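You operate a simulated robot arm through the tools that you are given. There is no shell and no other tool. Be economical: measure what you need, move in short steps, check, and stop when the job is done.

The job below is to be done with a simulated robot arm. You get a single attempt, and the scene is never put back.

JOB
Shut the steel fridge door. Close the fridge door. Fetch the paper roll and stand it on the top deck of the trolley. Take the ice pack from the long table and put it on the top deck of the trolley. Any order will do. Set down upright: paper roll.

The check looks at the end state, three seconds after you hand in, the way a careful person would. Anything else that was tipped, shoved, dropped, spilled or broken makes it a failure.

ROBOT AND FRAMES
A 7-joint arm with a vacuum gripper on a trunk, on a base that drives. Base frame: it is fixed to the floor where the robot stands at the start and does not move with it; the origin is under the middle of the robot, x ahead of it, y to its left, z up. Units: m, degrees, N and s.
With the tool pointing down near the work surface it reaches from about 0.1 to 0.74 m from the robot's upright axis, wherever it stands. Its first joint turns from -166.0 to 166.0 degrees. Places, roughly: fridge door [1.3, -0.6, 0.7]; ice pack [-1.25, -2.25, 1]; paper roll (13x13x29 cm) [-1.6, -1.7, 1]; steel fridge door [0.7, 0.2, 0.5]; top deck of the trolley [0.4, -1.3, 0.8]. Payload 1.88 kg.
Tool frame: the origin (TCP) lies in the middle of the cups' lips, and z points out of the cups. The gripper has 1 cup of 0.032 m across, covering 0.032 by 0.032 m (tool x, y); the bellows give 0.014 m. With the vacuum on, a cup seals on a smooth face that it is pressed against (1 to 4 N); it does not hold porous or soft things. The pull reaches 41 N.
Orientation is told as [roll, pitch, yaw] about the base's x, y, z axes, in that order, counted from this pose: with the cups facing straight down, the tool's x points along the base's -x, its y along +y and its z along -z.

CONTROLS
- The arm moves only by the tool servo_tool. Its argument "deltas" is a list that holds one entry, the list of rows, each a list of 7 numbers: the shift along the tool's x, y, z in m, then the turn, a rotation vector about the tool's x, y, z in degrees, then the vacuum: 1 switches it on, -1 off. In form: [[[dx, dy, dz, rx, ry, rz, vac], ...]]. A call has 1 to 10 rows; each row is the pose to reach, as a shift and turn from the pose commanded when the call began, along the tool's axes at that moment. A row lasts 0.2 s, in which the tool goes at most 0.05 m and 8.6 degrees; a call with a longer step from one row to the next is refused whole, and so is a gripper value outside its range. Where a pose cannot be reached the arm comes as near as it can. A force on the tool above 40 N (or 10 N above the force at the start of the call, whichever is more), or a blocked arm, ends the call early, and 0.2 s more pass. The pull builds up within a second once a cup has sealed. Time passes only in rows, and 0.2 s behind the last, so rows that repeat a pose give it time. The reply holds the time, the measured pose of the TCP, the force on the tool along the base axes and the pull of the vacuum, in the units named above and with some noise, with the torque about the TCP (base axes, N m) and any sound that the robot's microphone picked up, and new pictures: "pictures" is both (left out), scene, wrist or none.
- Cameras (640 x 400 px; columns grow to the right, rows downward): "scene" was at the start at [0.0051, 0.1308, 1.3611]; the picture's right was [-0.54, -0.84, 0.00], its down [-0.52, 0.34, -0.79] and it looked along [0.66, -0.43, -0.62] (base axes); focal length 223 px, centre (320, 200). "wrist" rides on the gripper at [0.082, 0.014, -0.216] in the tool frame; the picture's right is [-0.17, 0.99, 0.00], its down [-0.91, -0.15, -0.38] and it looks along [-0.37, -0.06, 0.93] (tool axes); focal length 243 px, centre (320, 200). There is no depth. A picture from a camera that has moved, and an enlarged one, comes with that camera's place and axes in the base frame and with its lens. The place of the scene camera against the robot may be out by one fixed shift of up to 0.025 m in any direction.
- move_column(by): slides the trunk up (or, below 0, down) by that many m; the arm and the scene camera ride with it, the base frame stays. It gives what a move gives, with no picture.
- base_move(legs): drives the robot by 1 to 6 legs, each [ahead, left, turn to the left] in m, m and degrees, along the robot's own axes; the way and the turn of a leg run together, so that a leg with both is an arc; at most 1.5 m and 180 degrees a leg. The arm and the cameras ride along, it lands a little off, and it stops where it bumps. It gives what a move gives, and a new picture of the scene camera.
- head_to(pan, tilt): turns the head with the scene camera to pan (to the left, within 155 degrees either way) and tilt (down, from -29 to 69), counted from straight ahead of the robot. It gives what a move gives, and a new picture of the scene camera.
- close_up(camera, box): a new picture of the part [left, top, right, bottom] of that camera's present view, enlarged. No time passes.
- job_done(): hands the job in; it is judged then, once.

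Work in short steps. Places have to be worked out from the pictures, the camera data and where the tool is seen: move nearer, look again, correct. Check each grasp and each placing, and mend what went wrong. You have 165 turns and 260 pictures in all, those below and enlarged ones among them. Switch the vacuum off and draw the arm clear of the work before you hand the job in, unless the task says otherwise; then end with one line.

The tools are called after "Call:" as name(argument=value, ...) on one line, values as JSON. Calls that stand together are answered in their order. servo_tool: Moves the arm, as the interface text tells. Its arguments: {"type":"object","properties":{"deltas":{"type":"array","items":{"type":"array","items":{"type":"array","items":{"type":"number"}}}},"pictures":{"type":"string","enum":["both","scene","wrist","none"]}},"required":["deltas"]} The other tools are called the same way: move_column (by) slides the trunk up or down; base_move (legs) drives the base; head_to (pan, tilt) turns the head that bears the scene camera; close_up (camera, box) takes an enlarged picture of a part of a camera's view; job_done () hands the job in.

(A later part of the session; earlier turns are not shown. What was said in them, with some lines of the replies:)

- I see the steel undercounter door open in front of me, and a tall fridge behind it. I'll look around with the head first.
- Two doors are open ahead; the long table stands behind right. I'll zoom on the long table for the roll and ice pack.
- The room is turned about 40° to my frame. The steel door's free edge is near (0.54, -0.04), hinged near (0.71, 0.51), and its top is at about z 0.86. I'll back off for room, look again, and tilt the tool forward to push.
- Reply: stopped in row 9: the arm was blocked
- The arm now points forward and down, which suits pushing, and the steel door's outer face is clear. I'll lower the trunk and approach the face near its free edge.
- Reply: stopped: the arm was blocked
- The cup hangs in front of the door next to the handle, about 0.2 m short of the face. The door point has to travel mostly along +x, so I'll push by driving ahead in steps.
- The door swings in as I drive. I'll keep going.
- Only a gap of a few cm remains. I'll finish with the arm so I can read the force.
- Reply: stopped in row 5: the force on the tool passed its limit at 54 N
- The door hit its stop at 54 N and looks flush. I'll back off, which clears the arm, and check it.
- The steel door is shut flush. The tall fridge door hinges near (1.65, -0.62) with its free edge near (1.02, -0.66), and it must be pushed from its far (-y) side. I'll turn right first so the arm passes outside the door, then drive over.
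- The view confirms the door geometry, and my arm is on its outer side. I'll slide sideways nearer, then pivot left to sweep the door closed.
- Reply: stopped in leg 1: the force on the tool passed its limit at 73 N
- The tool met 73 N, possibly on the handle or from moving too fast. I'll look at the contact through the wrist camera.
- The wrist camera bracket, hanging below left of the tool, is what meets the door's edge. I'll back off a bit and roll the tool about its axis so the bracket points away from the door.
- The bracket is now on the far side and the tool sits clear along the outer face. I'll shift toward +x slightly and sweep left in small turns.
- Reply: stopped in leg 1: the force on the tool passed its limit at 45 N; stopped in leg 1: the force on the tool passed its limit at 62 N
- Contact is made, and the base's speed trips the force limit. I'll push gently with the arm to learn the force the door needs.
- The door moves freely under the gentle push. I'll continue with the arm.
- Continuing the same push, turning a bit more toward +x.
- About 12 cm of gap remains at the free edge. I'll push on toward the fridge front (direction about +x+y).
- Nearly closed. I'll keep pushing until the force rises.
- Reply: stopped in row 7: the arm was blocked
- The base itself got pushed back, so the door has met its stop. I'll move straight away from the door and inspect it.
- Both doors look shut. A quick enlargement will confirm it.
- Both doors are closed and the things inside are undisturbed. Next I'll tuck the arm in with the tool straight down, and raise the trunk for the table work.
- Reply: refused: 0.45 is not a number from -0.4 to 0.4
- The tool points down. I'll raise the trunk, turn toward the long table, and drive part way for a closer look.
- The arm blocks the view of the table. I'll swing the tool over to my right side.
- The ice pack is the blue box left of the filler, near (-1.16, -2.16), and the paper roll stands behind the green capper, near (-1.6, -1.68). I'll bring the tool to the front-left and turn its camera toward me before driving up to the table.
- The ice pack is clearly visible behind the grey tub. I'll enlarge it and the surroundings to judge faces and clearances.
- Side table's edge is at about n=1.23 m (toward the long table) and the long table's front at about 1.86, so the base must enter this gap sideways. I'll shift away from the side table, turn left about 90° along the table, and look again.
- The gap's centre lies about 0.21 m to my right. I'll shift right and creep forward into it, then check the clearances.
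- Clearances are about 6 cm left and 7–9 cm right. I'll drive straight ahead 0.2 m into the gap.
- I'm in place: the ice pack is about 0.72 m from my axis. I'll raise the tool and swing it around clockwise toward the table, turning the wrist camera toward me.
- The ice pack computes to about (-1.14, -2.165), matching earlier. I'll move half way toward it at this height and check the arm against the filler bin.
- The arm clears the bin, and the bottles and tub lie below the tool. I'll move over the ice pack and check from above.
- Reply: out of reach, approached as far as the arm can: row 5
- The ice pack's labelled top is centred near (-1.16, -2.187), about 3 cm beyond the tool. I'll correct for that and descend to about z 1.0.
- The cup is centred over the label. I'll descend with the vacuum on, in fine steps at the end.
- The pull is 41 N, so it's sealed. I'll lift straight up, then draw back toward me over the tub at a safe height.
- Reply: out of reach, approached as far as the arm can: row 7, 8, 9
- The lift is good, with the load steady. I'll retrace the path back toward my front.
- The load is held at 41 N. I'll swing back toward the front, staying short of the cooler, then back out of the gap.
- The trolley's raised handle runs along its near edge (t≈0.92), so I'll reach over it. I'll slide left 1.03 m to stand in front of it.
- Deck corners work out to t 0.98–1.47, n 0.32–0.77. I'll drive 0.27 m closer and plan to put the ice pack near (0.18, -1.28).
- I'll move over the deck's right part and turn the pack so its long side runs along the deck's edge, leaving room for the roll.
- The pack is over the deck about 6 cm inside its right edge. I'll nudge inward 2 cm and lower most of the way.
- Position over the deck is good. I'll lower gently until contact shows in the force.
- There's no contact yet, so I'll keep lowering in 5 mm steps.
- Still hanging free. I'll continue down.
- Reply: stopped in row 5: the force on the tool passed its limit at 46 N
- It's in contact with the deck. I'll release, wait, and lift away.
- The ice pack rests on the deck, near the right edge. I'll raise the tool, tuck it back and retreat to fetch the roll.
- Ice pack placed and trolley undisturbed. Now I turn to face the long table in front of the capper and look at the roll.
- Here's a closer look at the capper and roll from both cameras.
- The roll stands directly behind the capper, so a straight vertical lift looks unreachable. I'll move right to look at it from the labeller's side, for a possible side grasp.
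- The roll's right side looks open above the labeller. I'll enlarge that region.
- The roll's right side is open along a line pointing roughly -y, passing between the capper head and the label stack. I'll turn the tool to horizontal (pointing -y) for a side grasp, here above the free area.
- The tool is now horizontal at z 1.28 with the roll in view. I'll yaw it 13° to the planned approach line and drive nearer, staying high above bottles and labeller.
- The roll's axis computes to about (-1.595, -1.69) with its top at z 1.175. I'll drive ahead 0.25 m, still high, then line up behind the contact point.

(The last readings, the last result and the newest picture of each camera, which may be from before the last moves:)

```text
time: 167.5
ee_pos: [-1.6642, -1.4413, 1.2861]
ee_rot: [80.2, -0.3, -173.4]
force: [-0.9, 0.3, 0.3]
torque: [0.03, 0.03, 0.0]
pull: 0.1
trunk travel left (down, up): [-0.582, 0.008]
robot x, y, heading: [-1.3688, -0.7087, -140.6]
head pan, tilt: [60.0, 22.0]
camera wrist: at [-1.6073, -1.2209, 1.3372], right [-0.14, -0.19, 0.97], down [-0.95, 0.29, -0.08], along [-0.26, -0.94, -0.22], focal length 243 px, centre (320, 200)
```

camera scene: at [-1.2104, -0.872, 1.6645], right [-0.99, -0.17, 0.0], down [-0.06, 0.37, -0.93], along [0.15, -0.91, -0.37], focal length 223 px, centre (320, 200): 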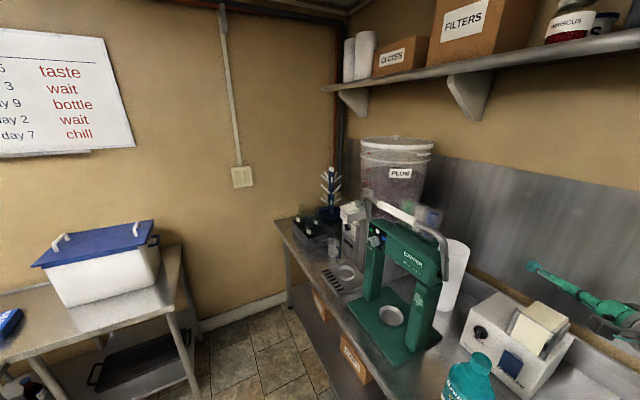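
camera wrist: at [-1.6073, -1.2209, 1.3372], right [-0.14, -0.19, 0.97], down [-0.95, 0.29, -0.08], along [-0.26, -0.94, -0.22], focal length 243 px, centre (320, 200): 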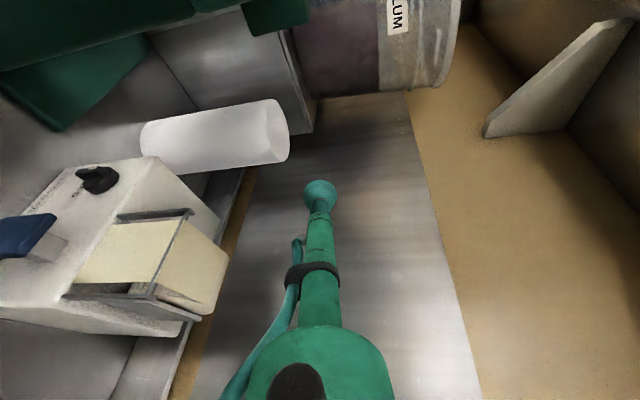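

The roll is a plain smooth cylinder. I'll roll the tool 40° to lift the camera clear of the capper handle, and line up about 0.1 m short of the roll, still high.

Call:
servo_tool(deltas=[[[0.011, 0.002, 0.013, 0, -0.6, 8, -1], [0.023, 0.005, 0.026, 0, -1.2, 16, -1], [0.034, 0.007, 0.04, 0, -1.8, 24, -1], [0.045, 0.009, 0.053, 0, -2.4, 32, -1], [0.057, 0.011, 0.066, 0, -3, 40, -1]]])

```text
time: 168.7
ee_pos: [-1.6014, -1.5001, 1.2853]
ee_rot: [76.2, 38.5, 175.0]
force: [0.4, 0.3, -0.3]
torque: [0.01, 0.0, -0.02]
pull: 0.0
trunk travel left (down, up): [-0.582, 0.008]
robot x, y, heading: [-1.3682, -0.7051, -140.5]
head pan, tilt: [60.0, 22.0]
camera scene: at [-1.2101, -0.8719, 1.6645], right [-0.99, -0.17, 0.0], down [-0.06, 0.37, -0.93], along [0.15, -0.91, -0.37], focal length 223 px, centre (320, 200)
camera wrist: at [-1.5597, -1.2944, 1.3888], right [-0.74, -0.17, 0.65], down [-0.64, 0.46, -0.62], along [-0.19, -0.87, -0.45], focal length 243 px, centre (320, 200)
```

scene: 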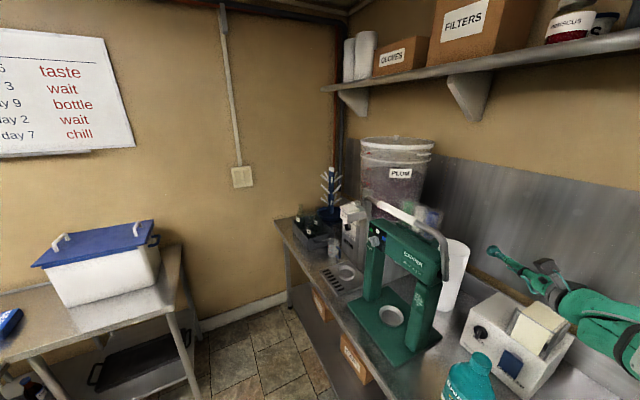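
wrist: 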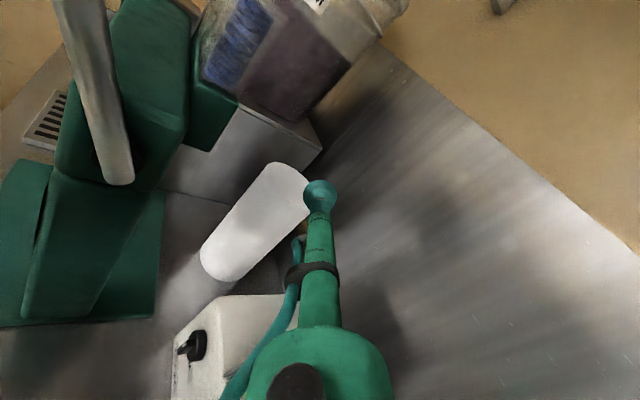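

Roll axis is refined to about (-1.588, -1.685). I'll lower to z 1.155, about 9 cm short of the roll, and check.

Call:
servo_tool(deltas=[[[-0.019, -0.024, 0.013, 0, 0, 0, -1], [-0.038, -0.048, 0.027, 0, 0, 0, -1], [-0.056, -0.072, 0.04, 0, 0, 0, -1], [-0.075, -0.096, 0.054, 0, 0, 0, -1]]])

Call:
close_up(camera="scene", box=[400, 200, 640, 350])

```text
time: 169.7
ee_pos: [-1.5954, -1.5307, 1.1574]
ee_rot: [76.2, 38.4, 175.1]
force: [0.1, 0.1, -0.4]
torque: [0.02, 0.02, 0.0]
pull: 0.0
trunk travel left (down, up): [-0.582, 0.008]
robot x, y, heading: [-1.3665, -0.7072, -140.8]
head pan, tilt: [60.0, 22.0]
camera scene: at [-1.2102, -0.8719, 1.6646], right [-0.99, -0.17, 0.0], down [-0.06, 0.37, -0.93], along [0.15, -0.91, -0.37], focal length 223 px, centre (320, 200)
camera wrist: at [-1.5539, -1.326, 1.259], right [-0.74, -0.17, 0.65], down [-0.64, 0.46, -0.61], along [-0.19, -0.87, -0.45], focal length 243 px, centre (320, 200)
```

scene: 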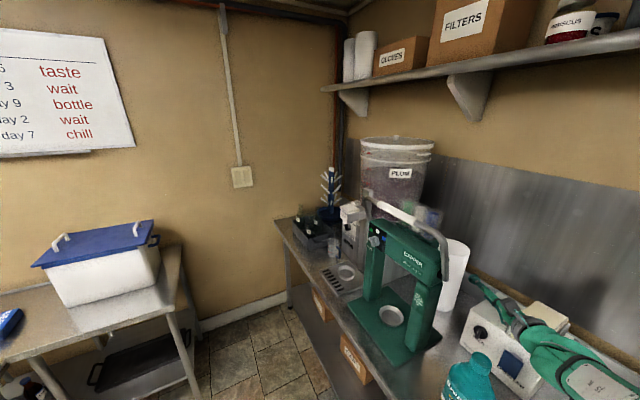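
wrist: 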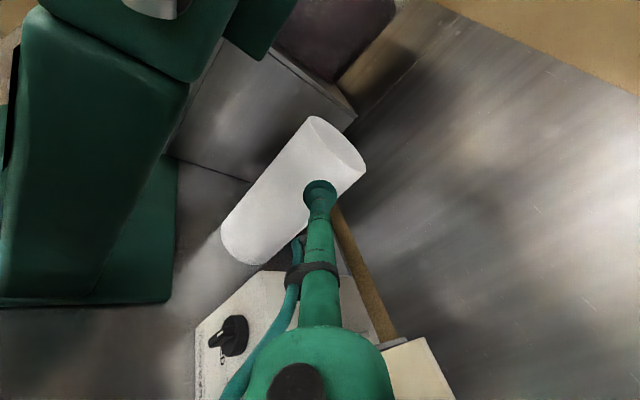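

```text
2.67 times, centred on (520, 275) of scene
camera zoom: at [-1.2102, -0.8719, 1.6646], right [-0.99, -0.17, 0.0], down [-0.06, 0.37, -0.93], along [0.15, -0.91, -0.37], focal length 595 px, centre (-213, 0)
```

zoom: 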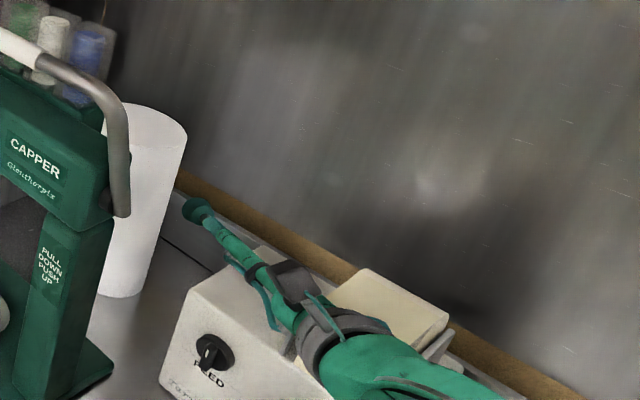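

The cup is aimed at the roll's upper side. I'll advance along the tool axis with vacuum on, in fine steps, watching the pull.

Call:
servo_tool(deltas=[[[0, 0, 0.03, 0, 0, 0, 1], [0, 0, 0.05, 0, 0, 0, 1], [0, 0, 0.058, 0, 0, 0, 1], [0, 0, 0.062, 0, 0, 0, 1], [0, 0, 0.065, 0, 0, 0, 1], [0, 0, 0.065, 0, 0, 0, 1]]], pictures="wrist")

```text
time: 171.1
ee_pos: [-1.5938, -1.5932, 1.1428]
ee_rot: [76.1, 38.4, 175.1]
force: [-0.3, 0.1, 0.6]
torque: [-0.02, 0.0, -0.01]
pull: 0.1
trunk travel left (down, up): [-0.582, 0.008]
robot x, y, heading: [-1.3678, -0.7076, -140.3]
head pan, tilt: [60.0, 22.0]
camera wrist: at [-1.5508, -1.3889, 1.2457], right [-0.74, -0.17, 0.65], down [-0.64, 0.46, -0.61], along [-0.19, -0.87, -0.45], focal length 243 px, centre (320, 200)
```

wrist: 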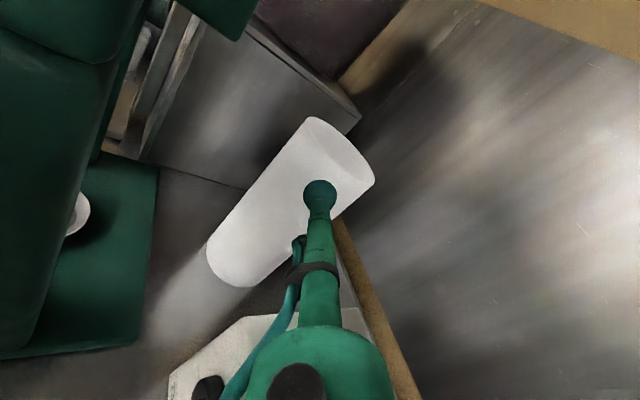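

Not touching yet, and the cup seems about 1.2 cm off toward -x. I'll shift by that and continue creeping in.

Call:
servo_tool(deltas=[[[0.0086, -0.0069, 0.0007, 0, 0, 0, 1], [0.0086, -0.0069, 0.005, 0, 0, 0, 1], [0.0086, -0.0069, 0.009, 0, 0, 0, 1], [0.0086, -0.0069, 0.013, 0, 0, 0, 1], [0.0086, -0.0069, 0.013, 0, 0, 0, 1]]], pictures="wrist")

```text
time: 172.3
ee_pos: [-1.5816, -1.6072, 1.1411]
ee_rot: [76.0, 38.4, 175.0]
force: [0.0, 0.5, -0.6]
torque: [-0.02, -0.01, -0.02]
pull: 0.0
trunk travel left (down, up): [-0.582, 0.008]
robot x, y, heading: [-1.3708, -0.7083, -140.6]
head pan, tilt: [60.0, 22.0]
camera wrist: at [-1.5386, -1.4018, 1.2445], right [-0.74, -0.17, 0.65], down [-0.64, 0.46, -0.61], along [-0.19, -0.87, -0.45], focal length 243 px, centre (320, 200)
```

wrist: 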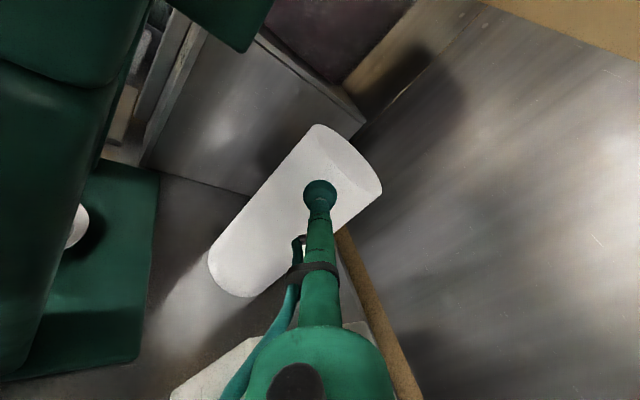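

Now it's centred. I'll continue creeping in by 3 mm steps.

Call:
servo_tool(deltas=[[[0, 0, 0.004, 0, 0, 0, 1], [0, 0, 0.007, 0, 0, 0, 1], [0, 0, 0.01, 0, 0, 0, 1], [0, 0, 0.013, 0, 0, 0, 1], [0, 0, 0.013, 0, 0, 0, 1]]], pictures="none")

Call:
servo_tool(deltas=[[[0, 0, 0.003, 0, 0, 0, 1], [0, 0, 0.006, 0, 0, 0, 1], [0, 0, 0.009, 0, 0, 0, 1], [0, 0, 0.009, 0, 0, 0, 1]]], pictures="wrist")

```text
time: 173.5
ee_pos: [-1.5792, -1.6196, 1.1384]
ee_rot: [76.2, 38.4, 175.1]
force: [-0.2, -0.9, 0.2]
torque: [0.02, 0.01, 0.0]
pull: 0.1
trunk travel left (down, up): [-0.582, 0.008]
robot x, y, heading: [-1.3679, -0.7061, -140.5]
head pan, tilt: [60.0, 22.0]
```

```text
time: 174.5
ee_pos: [-1.5774, -1.6279, 1.1361]
ee_rot: [76.2, 38.4, 175.0]
force: [0.2, 1.6, -0.7]
torque: [0.02, 0.02, -0.01]
pull: 0.0
trunk travel left (down, up): [-0.582, 0.008]
robot x, y, heading: [-1.371, -0.7059, -140.5]
head pan, tilt: [60.0, 22.0]
camera wrist: at [-1.5367, -1.4231, 1.2401], right [-0.74, -0.17, 0.65], down [-0.64, 0.46, -0.61], along [-0.19, -0.87, -0.45], focal length 243 px, centre (320, 200)
```

wrist: 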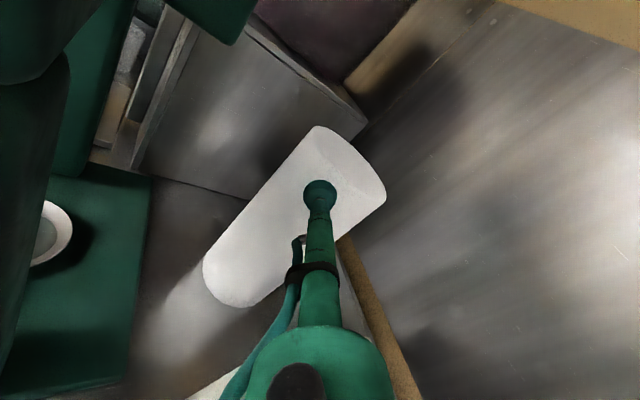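

A force of 1.6 N in y suggests first contact. I'll press a little further and hold.

Call:
servo_tool(deltas=[[[0, 0, 0.003, 0, 0, 0, 1], [0, 0, 0.006, 0, 0, 0, 1], [0, 0, 0.006, 0, 0, 0, 1], [0, 0, 0.006, 0, 0, 0, 1]]], pictures="wrist")

```text
time: 175.5
ee_pos: [-1.5786, -1.634, 1.1346]
ee_rot: [76.1, 38.4, 175.1]
force: [-0.1, 0.3, 0.5]
torque: [0.01, -0.01, 0.02]
pull: 0.1
trunk travel left (down, up): [-0.582, 0.008]
robot x, y, heading: [-1.3685, -0.7026, -140.6]
head pan, tilt: [60.0, 22.0]
camera wrist: at [-1.5365, -1.4288, 1.239], right [-0.74, -0.17, 0.65], down [-0.64, 0.46, -0.61], along [-0.19, -0.87, -0.45], focal length 243 px, centre (320, 200)
```

wrist: 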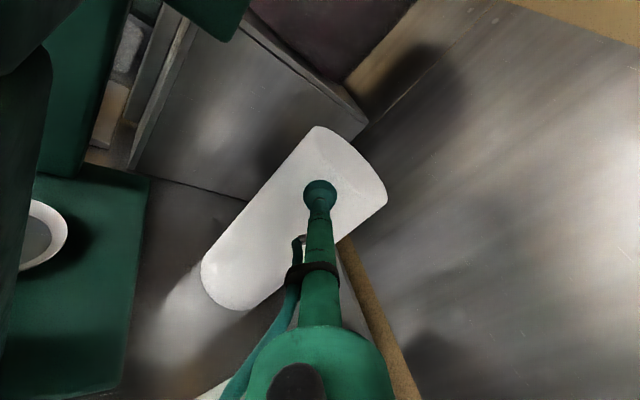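

Still no contact; the image scale suggests the surface is around y=-1.67. First I'll roll the tool 30° more to bring the camera away from the capper handle.

Call:
servo_tool(deltas=[[[0, 0, 0, 0, 0, 7.5, 1], [0, 0, 0, 0, 0, 15, 1], [0, 0, 0, 0, 0, 22.5, 1], [0, 0, 0, 0, 0, 30, 1]]])

Call:
close_up(camera="scene", box=[400, 200, 640, 350])

```text
time: 176.5
ee_pos: [-1.5779, -1.6344, 1.1352]
ee_rot: [61.5, 66.8, 157.3]
force: [0.1, 0.3, -0.1]
torque: [0.0, -0.03, -0.01]
pull: 0.0
trunk travel left (down, up): [-0.582, 0.008]
robot x, y, heading: [-1.3652, -0.7065, -140.2]
head pan, tilt: [60.0, 22.0]
camera scene: at [-1.2102, -0.8719, 1.6645], right [-0.99, -0.17, 0.0], down [-0.06, 0.37, -0.93], along [0.15, -0.91, -0.37], focal length 223 px, centre (320, 200)
camera wrist: at [-1.5748, -1.435, 1.2571], right [-0.98, -0.1, 0.19], down [-0.21, 0.53, -0.82], along [-0.02, -0.84, -0.54], focal length 243 px, centre (320, 200)
```

scene: 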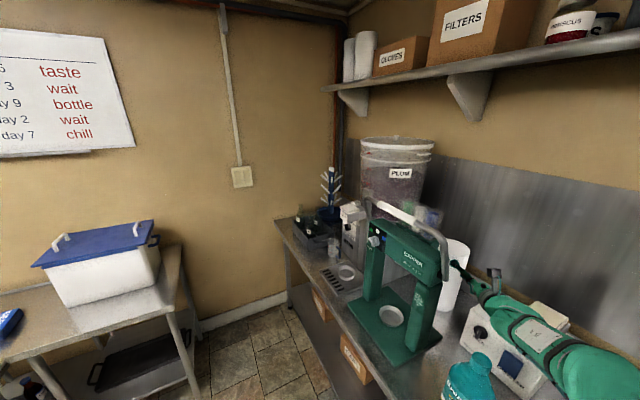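
wrist: 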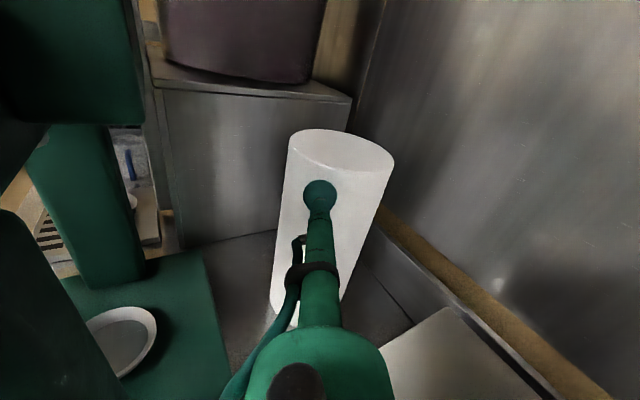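

```text
2.67 times, centred on (520, 275) of scene
camera zoom: at [-1.2102, -0.8719, 1.6645], right [-0.99, -0.17, 0.0], down [-0.06, 0.37, -0.93], along [0.15, -0.91, -0.37], focal length 595 px, centre (-213, 0)
```

zoom: 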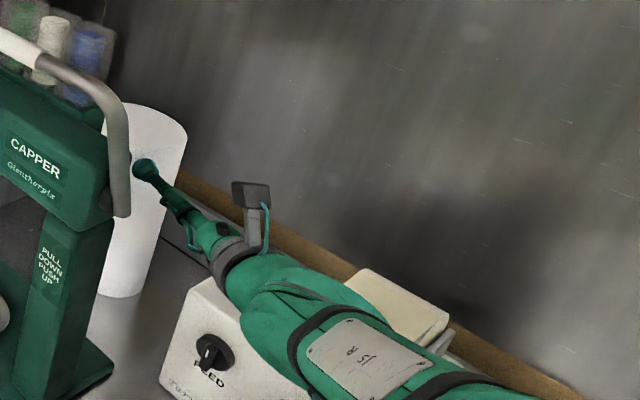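

This upright view shows that the cup is about 2 cm right of and 2 cm too high on the roll. I'll correct by (-0.018 x, -0.025 z) before touching.

Call:
servo_tool(deltas=[[[-0.015, 0.004, 0, 0, 0, 0, 1], [-0.0296, 0.008, 0.003, 0, 0, 0, 1], [-0.0296, 0.008, 0.012, 0, 0, 0, 1], [-0.0296, 0.008, 0.016, 0, 0, 0, 1], [-0.0296, 0.008, 0.019, 0, 0, 0, 1]]], pictures="wrist")

```text
time: 177.7
ee_pos: [-1.5953, -1.6492, 1.1086]
ee_rot: [61.9, 66.7, 157.7]
force: [-0.7, 0.8, 1.5]
torque: [-0.25, 0.11, -0.02]
pull: 40.5
trunk travel left (down, up): [-0.582, 0.008]
robot x, y, heading: [-1.3711, -0.7067, -140.6]
head pan, tilt: [60.0, 22.0]
camera wrist: at [-1.5924, -1.45, 1.2303], right [-0.98, -0.1, 0.19], down [-0.22, 0.52, -0.82], along [-0.02, -0.85, -0.53], focal length 243 px, centre (320, 200)
```

wrist: 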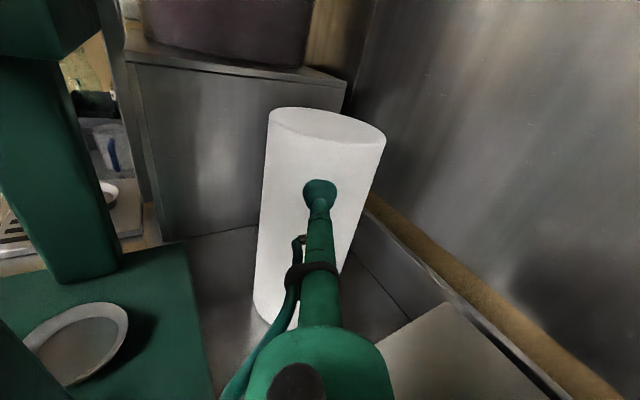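

It's sealed at 40.5 N. I'll lift straight up 4 cm and check how the roll hangs.

Call:
servo_tool(deltas=[[[0.009, 0.0035, -0.002, 0, 0, 0, 1], [0.018, 0.007, -0.004, 0, 0, 0, 1], [0.028, 0.0105, -0.0055, 0, 0, 0, 1], [0.037, 0.014, -0.0075, 0, 0, 0, 1], [0.037, 0.014, -0.0075, 0, 0, 0, 1]]])

```text
time: 178.9
ee_pos: [-1.5956, -1.6502, 1.1485]
ee_rot: [61.5, 66.7, 157.4]
force: [0.6, -0.4, -2.6]
torque: [-0.02, 0.0, 0.0]
pull: 40.7
trunk travel left (down, up): [-0.582, 0.008]
robot x, y, heading: [-1.3707, -0.7104, -140.6]
head pan, tilt: [60.0, 22.0]
camera scene: at [-1.2102, -0.8719, 1.6646], right [-0.99, -0.17, 0.0], down [-0.06, 0.37, -0.93], along [0.15, -0.91, -0.37], focal length 223 px, centre (320, 200)
camera wrist: at [-1.593, -1.4512, 1.27], right [-0.98, -0.1, 0.19], down [-0.22, 0.53, -0.82], along [-0.02, -0.84, -0.54], focal length 243 px, centre (320, 200)
```

scene: 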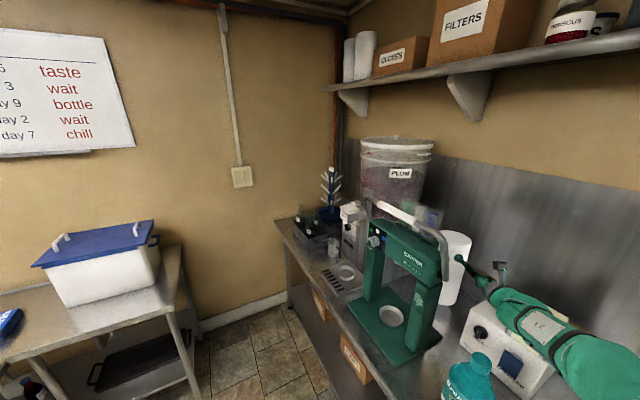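
wrist: 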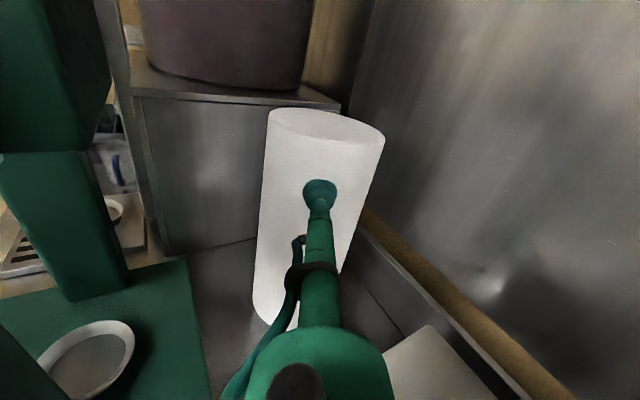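

The roll lifts cleanly and weighs only about 2.6 N. I'll continue straight up by 0.26 m.

Call:
servo_tool(deltas=[[[0.028, 0.0104, -0.0056, 0, 0, 0, 1], [0.055, 0.021, -0.011, 0, 0, 0, 1], [0.083, 0.031, -0.017, 0, 0, 0, 1], [0.11, 0.042, -0.022, 0, 0, 0, 1], [0.138, 0.052, -0.028, 0, 0, 0, 1], [0.165, 0.062, -0.034, 0, 0, 0, 1], [0.193, 0.073, -0.039, 0, 0, 0, 1], [0.221, 0.083, -0.045, 0, 0, 0, 1], [0.239, 0.09, -0.049, 0, 0, 0, 1]]])

```text
time: 180.9
ee_pos: [-1.5932, -1.6481, 1.4087]
ee_rot: [61.6, 66.7, 157.3]
force: [0.6, 0.4, -2.5]
torque: [0.03, -0.01, 0.02]
pull: 40.2
trunk travel left (down, up): [-0.582, 0.008]
robot x, y, heading: [-1.367, -0.7029, -140.4]
head pan, tilt: [60.0, 22.0]
camera scene: at [-1.2101, -0.8715, 1.6646], right [-0.99, -0.17, 0.0], down [-0.06, 0.37, -0.93], along [0.15, -0.91, -0.37], focal length 223 px, centre (320, 200)
camera wrist: at [-1.5908, -1.4487, 1.5313], right [-0.98, -0.1, 0.19], down [-0.22, 0.53, -0.82], along [-0.02, -0.84, -0.54], focal length 243 px, centre (320, 200)
```

scene: 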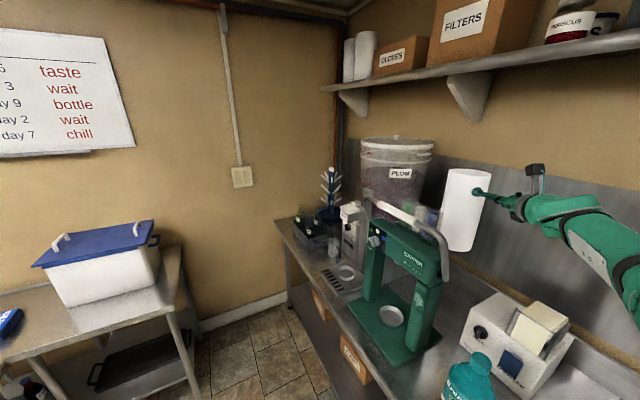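
wrist: 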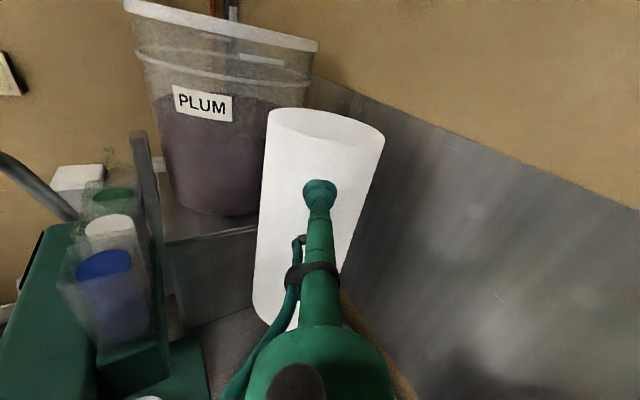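

The roll is well above everything nearby. I'll raise 3 cm more for margin over the label stack, then drive right, clear of the capper, and back out.

Call:
servo_tool(deltas=[[[0.014, 0.005, -0.003, 0, 0, 0, 1], [0.028, 0.0104, -0.0056, 0, 0, 0, 1]]], pictures="none")

Call:
base_move(legs=[[0, -0.2, 0]])

Call:
base_move(legs=[[0, -0.2, 0]])

```text
time: 181.5
ee_pos: [-1.5936, -1.6489, 1.4391]
ee_rot: [61.6, 66.7, 157.4]
force: [-0.7, 0.7, -1.8]
torque: [0.01, 0.02, 0.02]
pull: 40.4
trunk travel left (down, up): [-0.582, 0.008]
robot x, y, heading: [-1.3681, -0.7031, -140.2]
head pan, tilt: [60.0, 22.0]
```

```text
time: 183.2
ee_pos: [-1.7226, -1.4911, 1.4392]
ee_rot: [61.7, 66.7, 157.6]
force: [0.3, 0.0, -1.9]
torque: [0.04, 0.01, 0.05]
pull: 40.3
trunk travel left (down, up): [-0.582, 0.008]
robot x, y, heading: [-1.4968, -0.5524, -140.4]
head pan, tilt: [60.0, 22.0]
camera scene: at [-1.3396, -0.7153, 1.6646], right [-0.99, -0.17, 0.0], down [-0.06, 0.37, -0.93], along [0.15, -0.91, -0.37], focal length 223 px, centre (320, 200)
```

scene: 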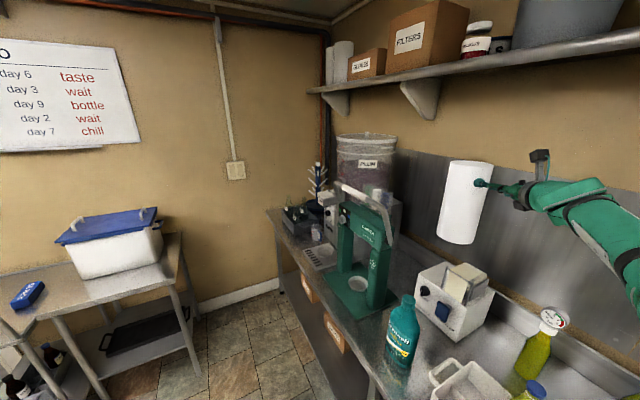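

```text
time: 184.7
ee_pos: [-1.8509, -1.3398, 1.4395]
ee_rot: [61.7, 66.7, 157.4]
force: [-0.2, -0.1, -0.7]
torque: [0.03, -0.04, 0.04]
pull: 40.5
trunk travel left (down, up): [-0.582, 0.008]
robot x, y, heading: [-1.6247, -0.3943, -140.6]
head pan, tilt: [60.0, 22.0]
camera scene: at [-1.4659, -0.5626, 1.6646], right [-0.99, -0.17, 0.0], down [-0.06, 0.37, -0.93], along [0.15, -0.91, -0.37], focal length 223 px, centre (320, 200)
```

scene: 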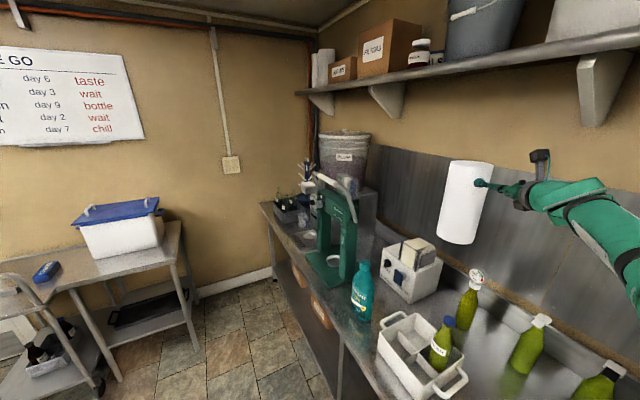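

The roll hangs upright and clear. I'll back away from the table, turn left 35°, and slide across toward the trolley, keeping the roll high.

Call:
base_move(legs=[[-0.75, 0, 0], [0, 0, 35]])

Call:
base_move(legs=[[0, 0.8, 0]])

```text
time: 190.4
ee_pos: [-0.6892, -0.8188, 1.4396]
ee_rot: [61.7, 66.7, -167.1]
force: [1.2, 0.0, -2.2]
torque: [-0.02, 0.0, 0.04]
pull: 41.2
trunk travel left (down, up): [-0.582, 0.008]
robot x, y, heading: [-1.0519, 0.0803, -105.0]
head pan, tilt: [60.0, 22.0]
camera scene: at [-0.8209, 0.0438, 1.6646], right [-0.71, -0.71, 0.0], down [-0.27, 0.26, -0.93], along [0.66, -0.66, -0.37], focal length 223 px, centre (320, 200)
```

scene: 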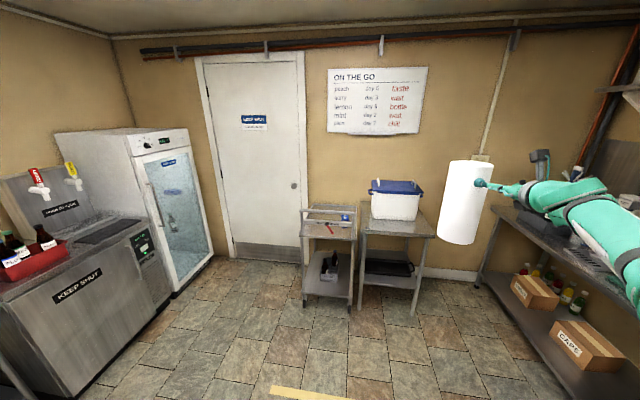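

```text
time: 194.7
ee_pos: [0.054, -1.0414, 1.4398]
ee_rot: [61.6, 66.8, -168.5]
force: [0.3, -0.6, -1.9]
torque: [0.0, 0.02, 0.01]
pull: 40.3
trunk travel left (down, up): [-0.582, 0.008]
robot x, y, heading: [-0.2884, -0.1329, -106.4]
head pan, tilt: [60.0, 22.0]
camera scene: at [-0.058, -0.1757, 1.6645], right [-0.72, -0.69, 0.0], down [-0.26, 0.27, -0.93], along [0.64, -0.67, -0.37], focal length 223 px, centre (320, 200)
```

scene: 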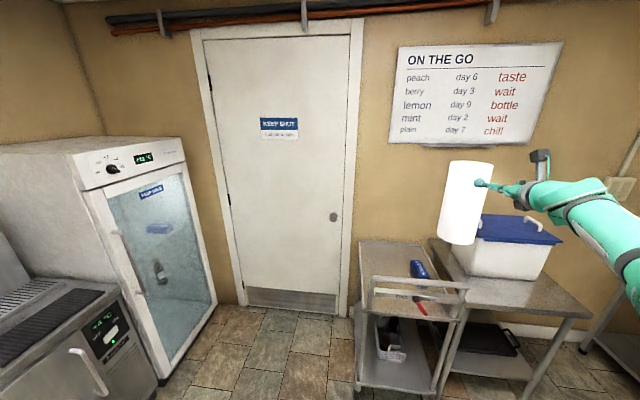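

The tool now points along the deck. The roll axis still needs to move (+0.315, -0.11), so I'll slide left and check from above.

Call:
base_move(legs=[[0.018, 0.333, 0.5]])

Call:
head_to(pan=50, tilt=35)

Call:
servo_tool(deltas=[[[0, 0, 0, 0, 0, 0, 1]]], pictures="wrist")

```text
time: 196.9
ee_pos: [0.3829, -1.1495, 1.4385]
ee_rot: [61.6, 66.6, -168.2]
force: [0.2, 0.1, -1.9]
torque: [-0.01, 0.01, -0.02]
pull: 41.0
trunk travel left (down, up): [-0.582, 0.008]
robot x, y, heading: [0.0321, -0.2443, -105.9]
head pan, tilt: [60.0, 22.0]
camera scene: at [0.2648, -0.2859, 1.6645], right [-0.72, -0.7, 0.0], down [-0.26, 0.27, -0.93], along [0.65, -0.67, -0.37], focal length 223 px, centre (320, 200)
```

scene: 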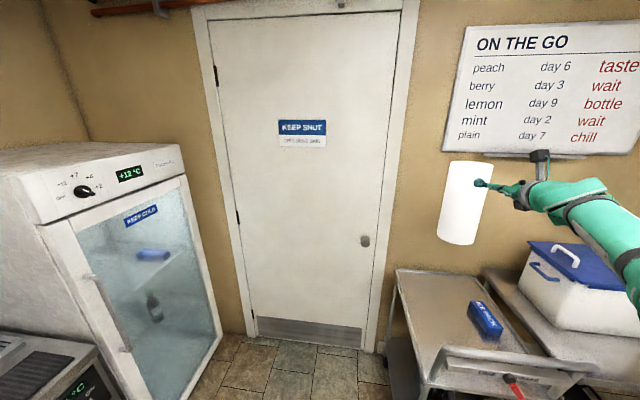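

```text
time: 197.7
ee_pos: [0.3828, -1.1515, 1.4394]
ee_rot: [61.6, 66.7, -168.1]
force: [0.5, 0.1, -2.1]
torque: [0.03, 0.05, 0.02]
pull: 40.2
trunk travel left (down, up): [-0.582, 0.008]
robot x, y, heading: [0.0277, -0.2469, -105.7]
head pan, tilt: [50.0, 35.0]
camera scene: at [0.2494, -0.292, 1.644], right [-0.83, -0.56, 0.0], down [-0.32, 0.47, -0.82], along [0.46, -0.68, -0.57], focal length 223 px, centre (320, 200)
```

scene: 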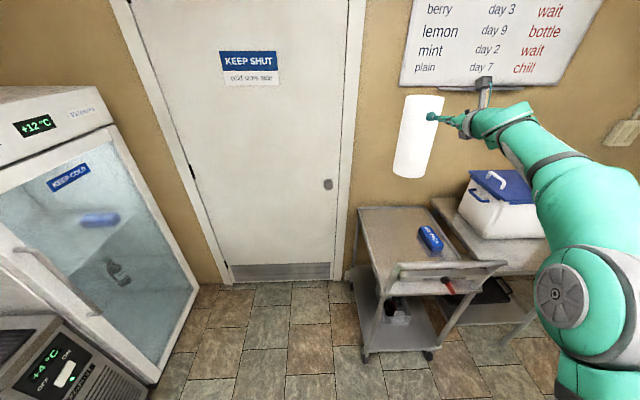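

```text
time: 198.1
ee_pos: [0.3821, -1.1495, 1.4392]
ee_rot: [61.6, 66.7, -168.0]
force: [-0.3, 0.8, -3.1]
torque: [-0.02, 0.04, 0.05]
pull: 40.4
trunk travel left (down, up): [-0.582, 0.008]
robot x, y, heading: [0.0331, -0.2459, -106.0]
head pan, tilt: [50.0, 35.0]
camera wrist: at [0.2735, -0.9844, 1.5614], right [-0.75, -0.64, 0.19], down [-0.48, 0.31, -0.82], along [0.46, -0.71, -0.54], focal length 243 px, centre (320, 200)
```

wrist: 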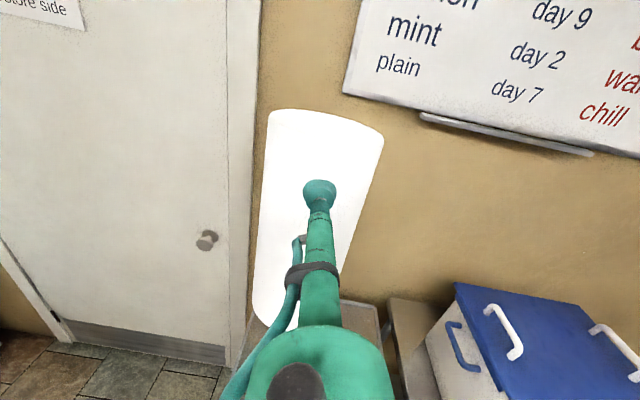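

The roll axis is above the deck at about n=0.41. I'll nudge 3 cm toward the deck's middle, then lower with the trunk.

Call:
base_move(legs=[[0.024, -0.017, 0]])

Call:
move_column(by=-0.25)

Call:
head_to(pan=50, tilt=40)

```text
time: 198.9
ee_pos: [0.3578, -1.1688, 1.4398]
ee_rot: [61.5, 66.7, -168.2]
force: [-0.4, -0.3, -2.2]
torque: [0.02, -0.02, 0.03]
pull: 40.9
trunk travel left (down, up): [-0.582, 0.008]
robot x, y, heading: [0.0111, -0.2611, -105.9]
head pan, tilt: [50.0, 35.0]
camera scene: at [0.2257, -0.311, 1.644], right [-0.83, -0.56, 0.0], down [-0.32, 0.48, -0.82], along [0.46, -0.68, -0.57], focal length 223 px, centre (320, 200)
```

scene: 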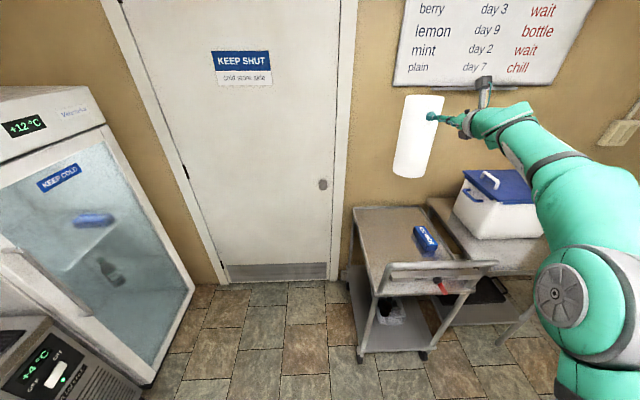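

```text
time: 201.5
ee_pos: [0.3591, -1.1689, 1.189]
ee_rot: [61.7, 66.8, -168.2]
force: [-0.7, -0.3, -2.1]
torque: [0.03, 0.03, 0.03]
pull: 40.3
trunk travel left (down, up): [-0.332, 0.258]
robot x, y, heading: [0.0116, -0.2634, -105.7]
head pan, tilt: [50.0, 35.0]
```

```text
time: 202.2
ee_pos: [0.3591, -1.1678, 1.1885]
ee_rot: [61.6, 66.7, -168.2]
force: [-0.9, -0.6, -1.6]
torque: [0.04, 0.07, 0.04]
pull: 40.6
trunk travel left (down, up): [-0.332, 0.258]
robot x, y, heading: [0.0096, -0.2658, -106.1]
head pan, tilt: [50.0, 40.0]
camera scene: at [0.2245, -0.308, 1.3864], right [-0.83, -0.56, 0.0], down [-0.36, 0.53, -0.77], along [0.43, -0.63, -0.64], focal length 223 px, centre (320, 200)
```

scene: 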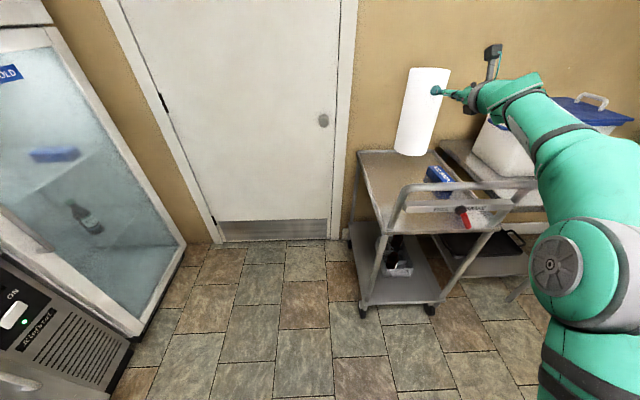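

The roll is positioned over the deck behind the handle. I'll lower another 0.14 m and check.

Call:
move_column(by=-0.14)

Call:
servo_tool(deltas=[[[0, 0, 0, 0, 0, 0, 1]]])

Call:
close_up(camera="scene", box=[320, 40, 560, 190])

```text
time: 203.8
ee_pos: [0.3586, -1.1693, 1.0474]
ee_rot: [61.6, 66.6, -168.3]
force: [-0.1, 0.4, -1.6]
torque: [0.01, -0.01, 0.03]
pull: 40.8
trunk travel left (down, up): [-0.192, 0.398]
robot x, y, heading: [0.0107, -0.2679, -106.1]
head pan, tilt: [50.0, 40.0]
```

```text
time: 204.2
ee_pos: [0.3595, -1.1691, 1.0496]
ee_rot: [61.6, 66.8, -168.2]
force: [0.2, -0.1, -1.6]
torque: [0.03, 0.02, 0.03]
pull: 40.5
trunk travel left (down, up): [-0.192, 0.398]
robot x, y, heading: [0.0117, -0.2613, -105.8]
head pan, tilt: [50.0, 40.0]
camera scene: at [0.2245, -0.308, 1.2464], right [-0.83, -0.56, 0.0], down [-0.36, 0.53, -0.77], along [0.43, -0.63, -0.64], focal length 223 px, centre (320, 200)
camera wrist: at [0.2498, -1.0031, 1.1711], right [-0.75, -0.64, 0.19], down [-0.48, 0.31, -0.82], along [0.46, -0.71, -0.54], focal length 243 px, centre (320, 200)
```

scene: 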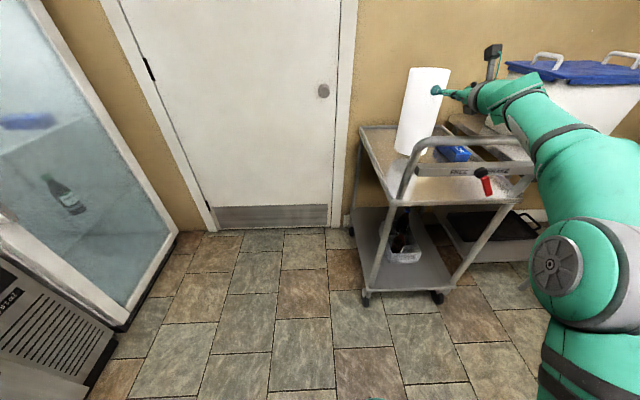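
wrist: 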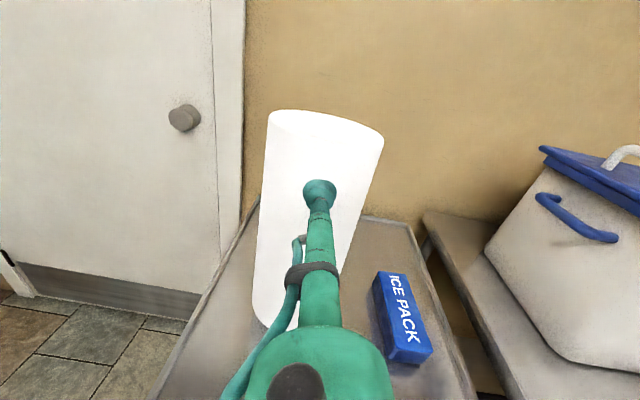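

```text
2.67 times, centred on (440, 115) of scene
camera zoom: at [0.2245, -0.308, 1.2464], right [-0.83, -0.56, 0.0], down [-0.36, 0.53, -0.77], along [0.43, -0.63, -0.64], focal length 595 px, centre (0, 427)
```

zoom: 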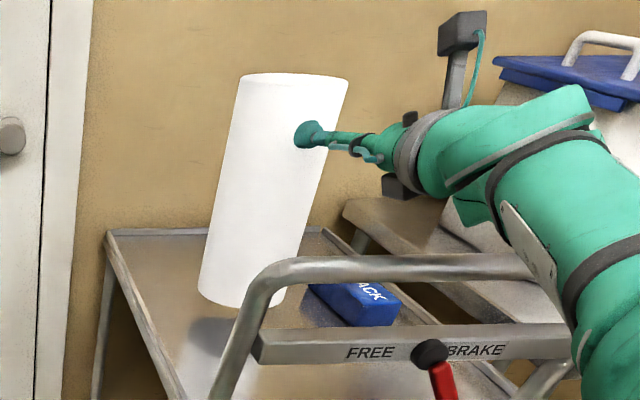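

The roll hangs about vertical, with space around it. I'll lower the last centimetres in small steps until contact.

Call:
servo_tool(deltas=[[[-0.009, -0.0035, 0.002, 0, 0, 0, 1], [-0.018, -0.007, 0.004, 0, 0, 0, 1], [-0.023, -0.0087, 0.0047, 0, 0, 0, 1], [-0.028, -0.0104, 0.0056, 0, 0, 0, 1], [-0.028, -0.0104, 0.0056, 0, 0, 0, 1]]], pictures="none")

Call:
servo_tool(deltas=[[[-0.0037, -0.0014, 0.0007, 0, 0, 0, 1], [-0.0074, -0.0028, 0.0015, 0, 0, 0, 1], [-0.011, -0.0042, 0.0022, 0, 0, 0, 1], [-0.011, -0.0042, 0.0022, 0, 0, 0, 1]]], pictures="scene")

```text
time: 205.4
ee_pos: [0.3575, -1.1688, 1.0174]
ee_rot: [61.5, 66.8, -168.3]
force: [0.5, 0.4, -1.3]
torque: [0.02, 0.02, -0.01]
pull: 40.8
trunk travel left (down, up): [-0.192, 0.398]
robot x, y, heading: [0.0167, -0.2677, -106.0]
head pan, tilt: [50.0, 40.0]
```

```text
time: 206.4
ee_pos: [0.3574, -1.1677, 1.0112]
ee_rot: [62.4, 66.7, -167.5]
force: [-2.2, 3.2, 8.7]
torque: [-0.22, -0.2, 0.05]
pull: 40.8
trunk travel left (down, up): [-0.192, 0.398]
robot x, y, heading: [0.0084, -0.2607, -105.8]
head pan, tilt: [50.0, 40.0]
camera scene: at [0.2239, -0.3069, 1.2467], right [-0.83, -0.56, 0.0], down [-0.36, 0.53, -0.77], along [0.43, -0.63, -0.64], focal length 223 px, centre (320, 200)
```

scene: 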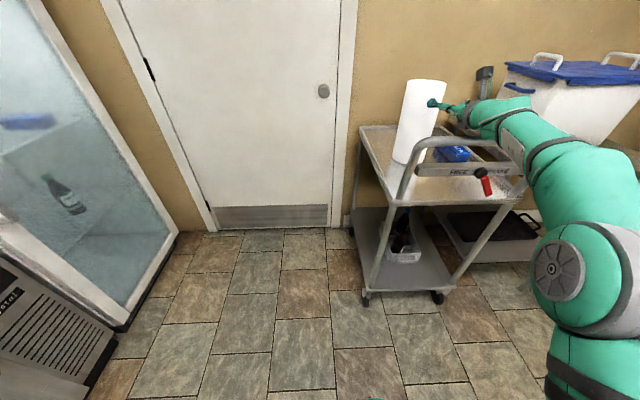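

It's in contact (8.7 N). I'll ease up 4 mm, release, wait, and then draw back along the tool axis.

Call:
servo_tool(deltas=[[[0.003, 0.001, 0, 0, 0, 0, 1], [0.003, 0.001, 0, 0, 0, 0, -1], [0.003, 0.001, 0, 0, 0, 0, -1], [0.003, 0.001, 0, 0, 0, 0, -1], [0.003, 0.001, 0, 0, 0, 0, -1], [0.003, 0.001, -0.005, 0, 0, 0, -1], [0.003, 0.001, -0.015, 0, 0, 0, -1], [0.003, 0.001, -0.03, 0, 0, 0, -1]]])

```text
time: 208.2
ee_pos: [0.3432, -1.146, 1.0156]
ee_rot: [61.5, 66.7, -168.3]
force: [-0.1, 0.4, -0.2]
torque: [-0.01, -0.02, 0.01]
pull: 0.1
trunk travel left (down, up): [-0.192, 0.398]
robot x, y, heading: [0.0133, -0.2653, -106.0]
head pan, tilt: [50.0, 40.0]
camera scene: at [0.2246, -0.3082, 1.2463], right [-0.83, -0.56, 0.0], down [-0.36, 0.53, -0.77], along [0.43, -0.63, -0.64], focal length 223 px, centre (320, 200)
camera wrist: at [0.233, -0.98, 1.1381], right [-0.75, -0.64, 0.19], down [-0.48, 0.31, -0.82], along [0.46, -0.71, -0.54], focal length 243 px, centre (320, 200)
```

scene: 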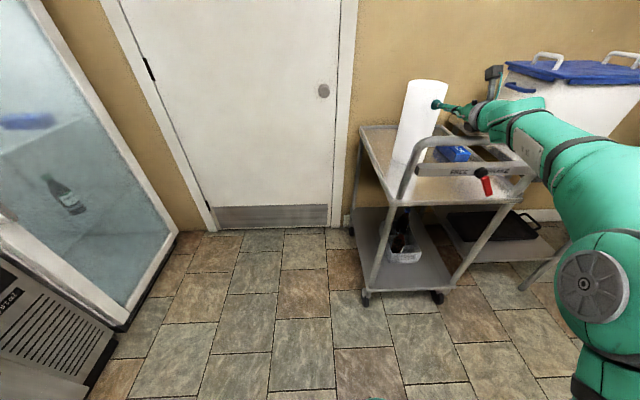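
wrist: 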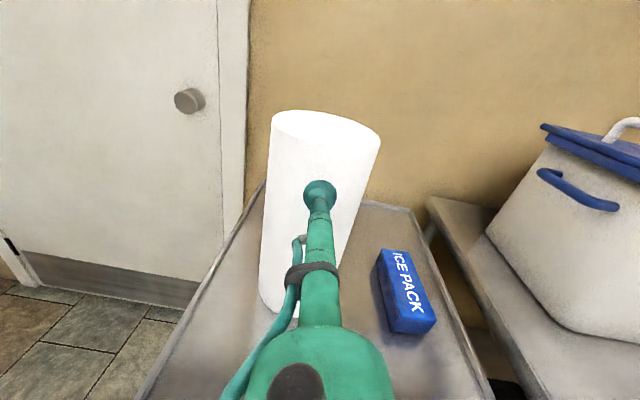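

Released and the roll stands. I'll withdraw the tool, raise the trunk and back away for a final check.

Call:
servo_tool(deltas=[[[0.01, 0.004, -0.03, 0, 0, 0, -1], [0.02, 0.008, -0.07, 0, 0, 0, -1], [0.03, 0.012, -0.11, 0, 0, 0, -1]]], pictures="none")

Call:
move_column(by=0.2)

Call:
base_move(legs=[[-0.15, -0.5, 0]])

Call:
close_up(camera="scene", box=[240, 60, 480, 210])

```text
time: 209.0
ee_pos: [0.276, -1.0669, 1.0657]
ee_rot: [61.5, 66.6, -168.3]
force: [0.6, -0.6, -0.5]
torque: [-0.06, -0.07, 0.04]
pull: 0.1
trunk travel left (down, up): [-0.192, 0.398]
robot x, y, heading: [0.0118, -0.2612, -106.1]
head pan, tilt: [50.0, 40.0]
```

```text
time: 211.2
ee_pos: [0.2772, -1.0666, 1.2668]
ee_rot: [61.5, 66.6, -168.1]
force: [0.2, -0.3, -1.1]
torque: [0.01, 0.03, 0.0]
pull: 0.0
trunk travel left (down, up): [-0.392, 0.198]
robot x, y, heading: [0.0129, -0.2643, -105.8]
head pan, tilt: [50.0, 40.0]
```

```text
time: 214.2
ee_pos: [-0.1656, -0.7861, 1.2669]
ee_rot: [61.6, 66.7, -168.4]
force: [-0.3, 0.4, 0.1]
torque: [-0.01, 0.01, -0.04]
pull: 0.1
trunk travel left (down, up): [-0.392, 0.198]
robot x, y, heading: [-0.4333, 0.0177, -106.3]
head pan, tilt: [50.0, 40.0]
camera scene: at [-0.2157, -0.0264, 1.4464], right [-0.83, -0.56, 0.0], down [-0.36, 0.53, -0.77], along [0.43, -0.64, -0.64], focal length 223 px, centre (320, 200)
```

scene: 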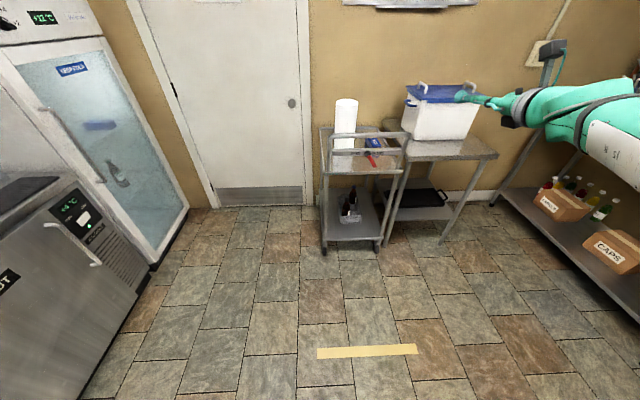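

```text
2.67 times, centred on (360, 135) of scene
camera zoom: at [-0.2157, -0.0264, 1.4464], right [-0.83, -0.56, 0.0], down [-0.36, 0.53, -0.77], along [0.43, -0.64, -0.64], focal length 595 px, centre (213, 373)
```

zoom: 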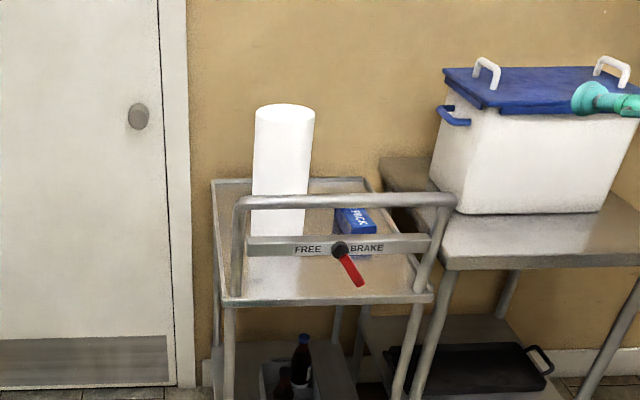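

The roll stands upright with the ice pack beside it. One last look at both doors.

Call:
head_to(pan=95, tilt=30)

Call:
head_to(pan=0, tilt=20)

```text
time: 215.4
ee_pos: [-0.1649, -0.7852, 1.2666]
ee_rot: [61.7, 66.7, -168.5]
force: [0.7, 0.3, 0.6]
torque: [-0.04, -0.02, 0.0]
pull: 0.1
trunk travel left (down, up): [-0.392, 0.198]
robot x, y, heading: [-0.43, 0.0205, -106.2]
head pan, tilt: [95.0, 30.0]
camera scene: at [-0.1745, 0.0268, 1.4617], right [-0.19, -0.98, 0.0], down [-0.49, 0.1, -0.87], along [0.85, -0.17, -0.5], focal length 223 px, centre (320, 200)
```

scene: 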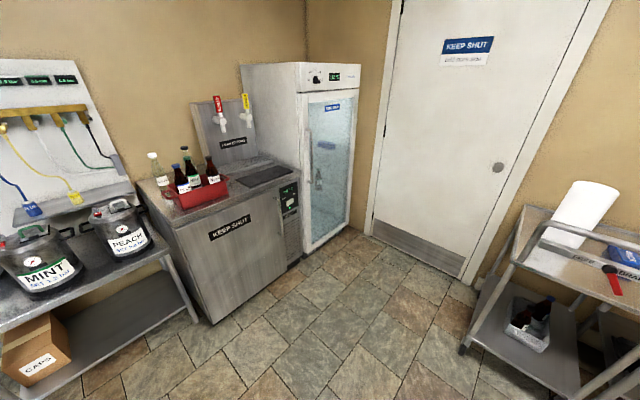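

```text
time: 217.1
ee_pos: [-0.1656, -0.7861, 1.2663]
ee_rot: [61.6, 66.7, -168.5]
force: [0.3, 0.1, 0.8]
torque: [0.05, -0.01, -0.03]
pull: 0.0
trunk travel left (down, up): [-0.392, 0.198]
robot x, y, heading: [-0.4306, 0.0185, -106.0]
head pan, tilt: [0.0, 20.0]
camera scene: at [-0.289, -0.0452, 1.4778], right [-0.96, 0.28, 0.0], down [0.09, 0.33, -0.94], along [-0.26, -0.9, -0.34], focal length 223 px, centre (320, 200)
```

scene: 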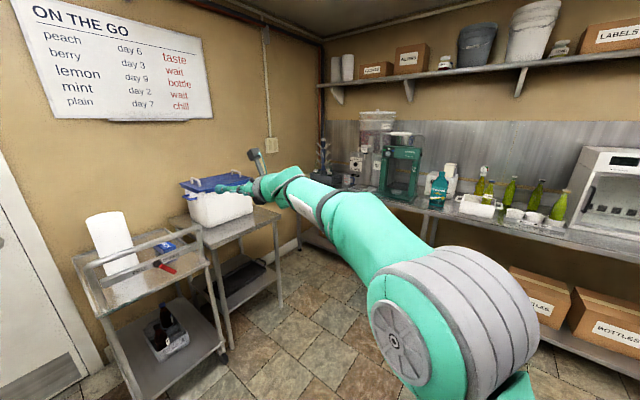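

Both doors are shut, the roll and ice pack are on the deck, everything else stands as before, the vacuum is off and the arm is clear. I'm handing in.

Call:
job_done()

```text
The job is handed in.
```

The job is handed in: both fridge doors are shut, and the paper roll (standing upright) and the ice pack are on the trolley's top deck.
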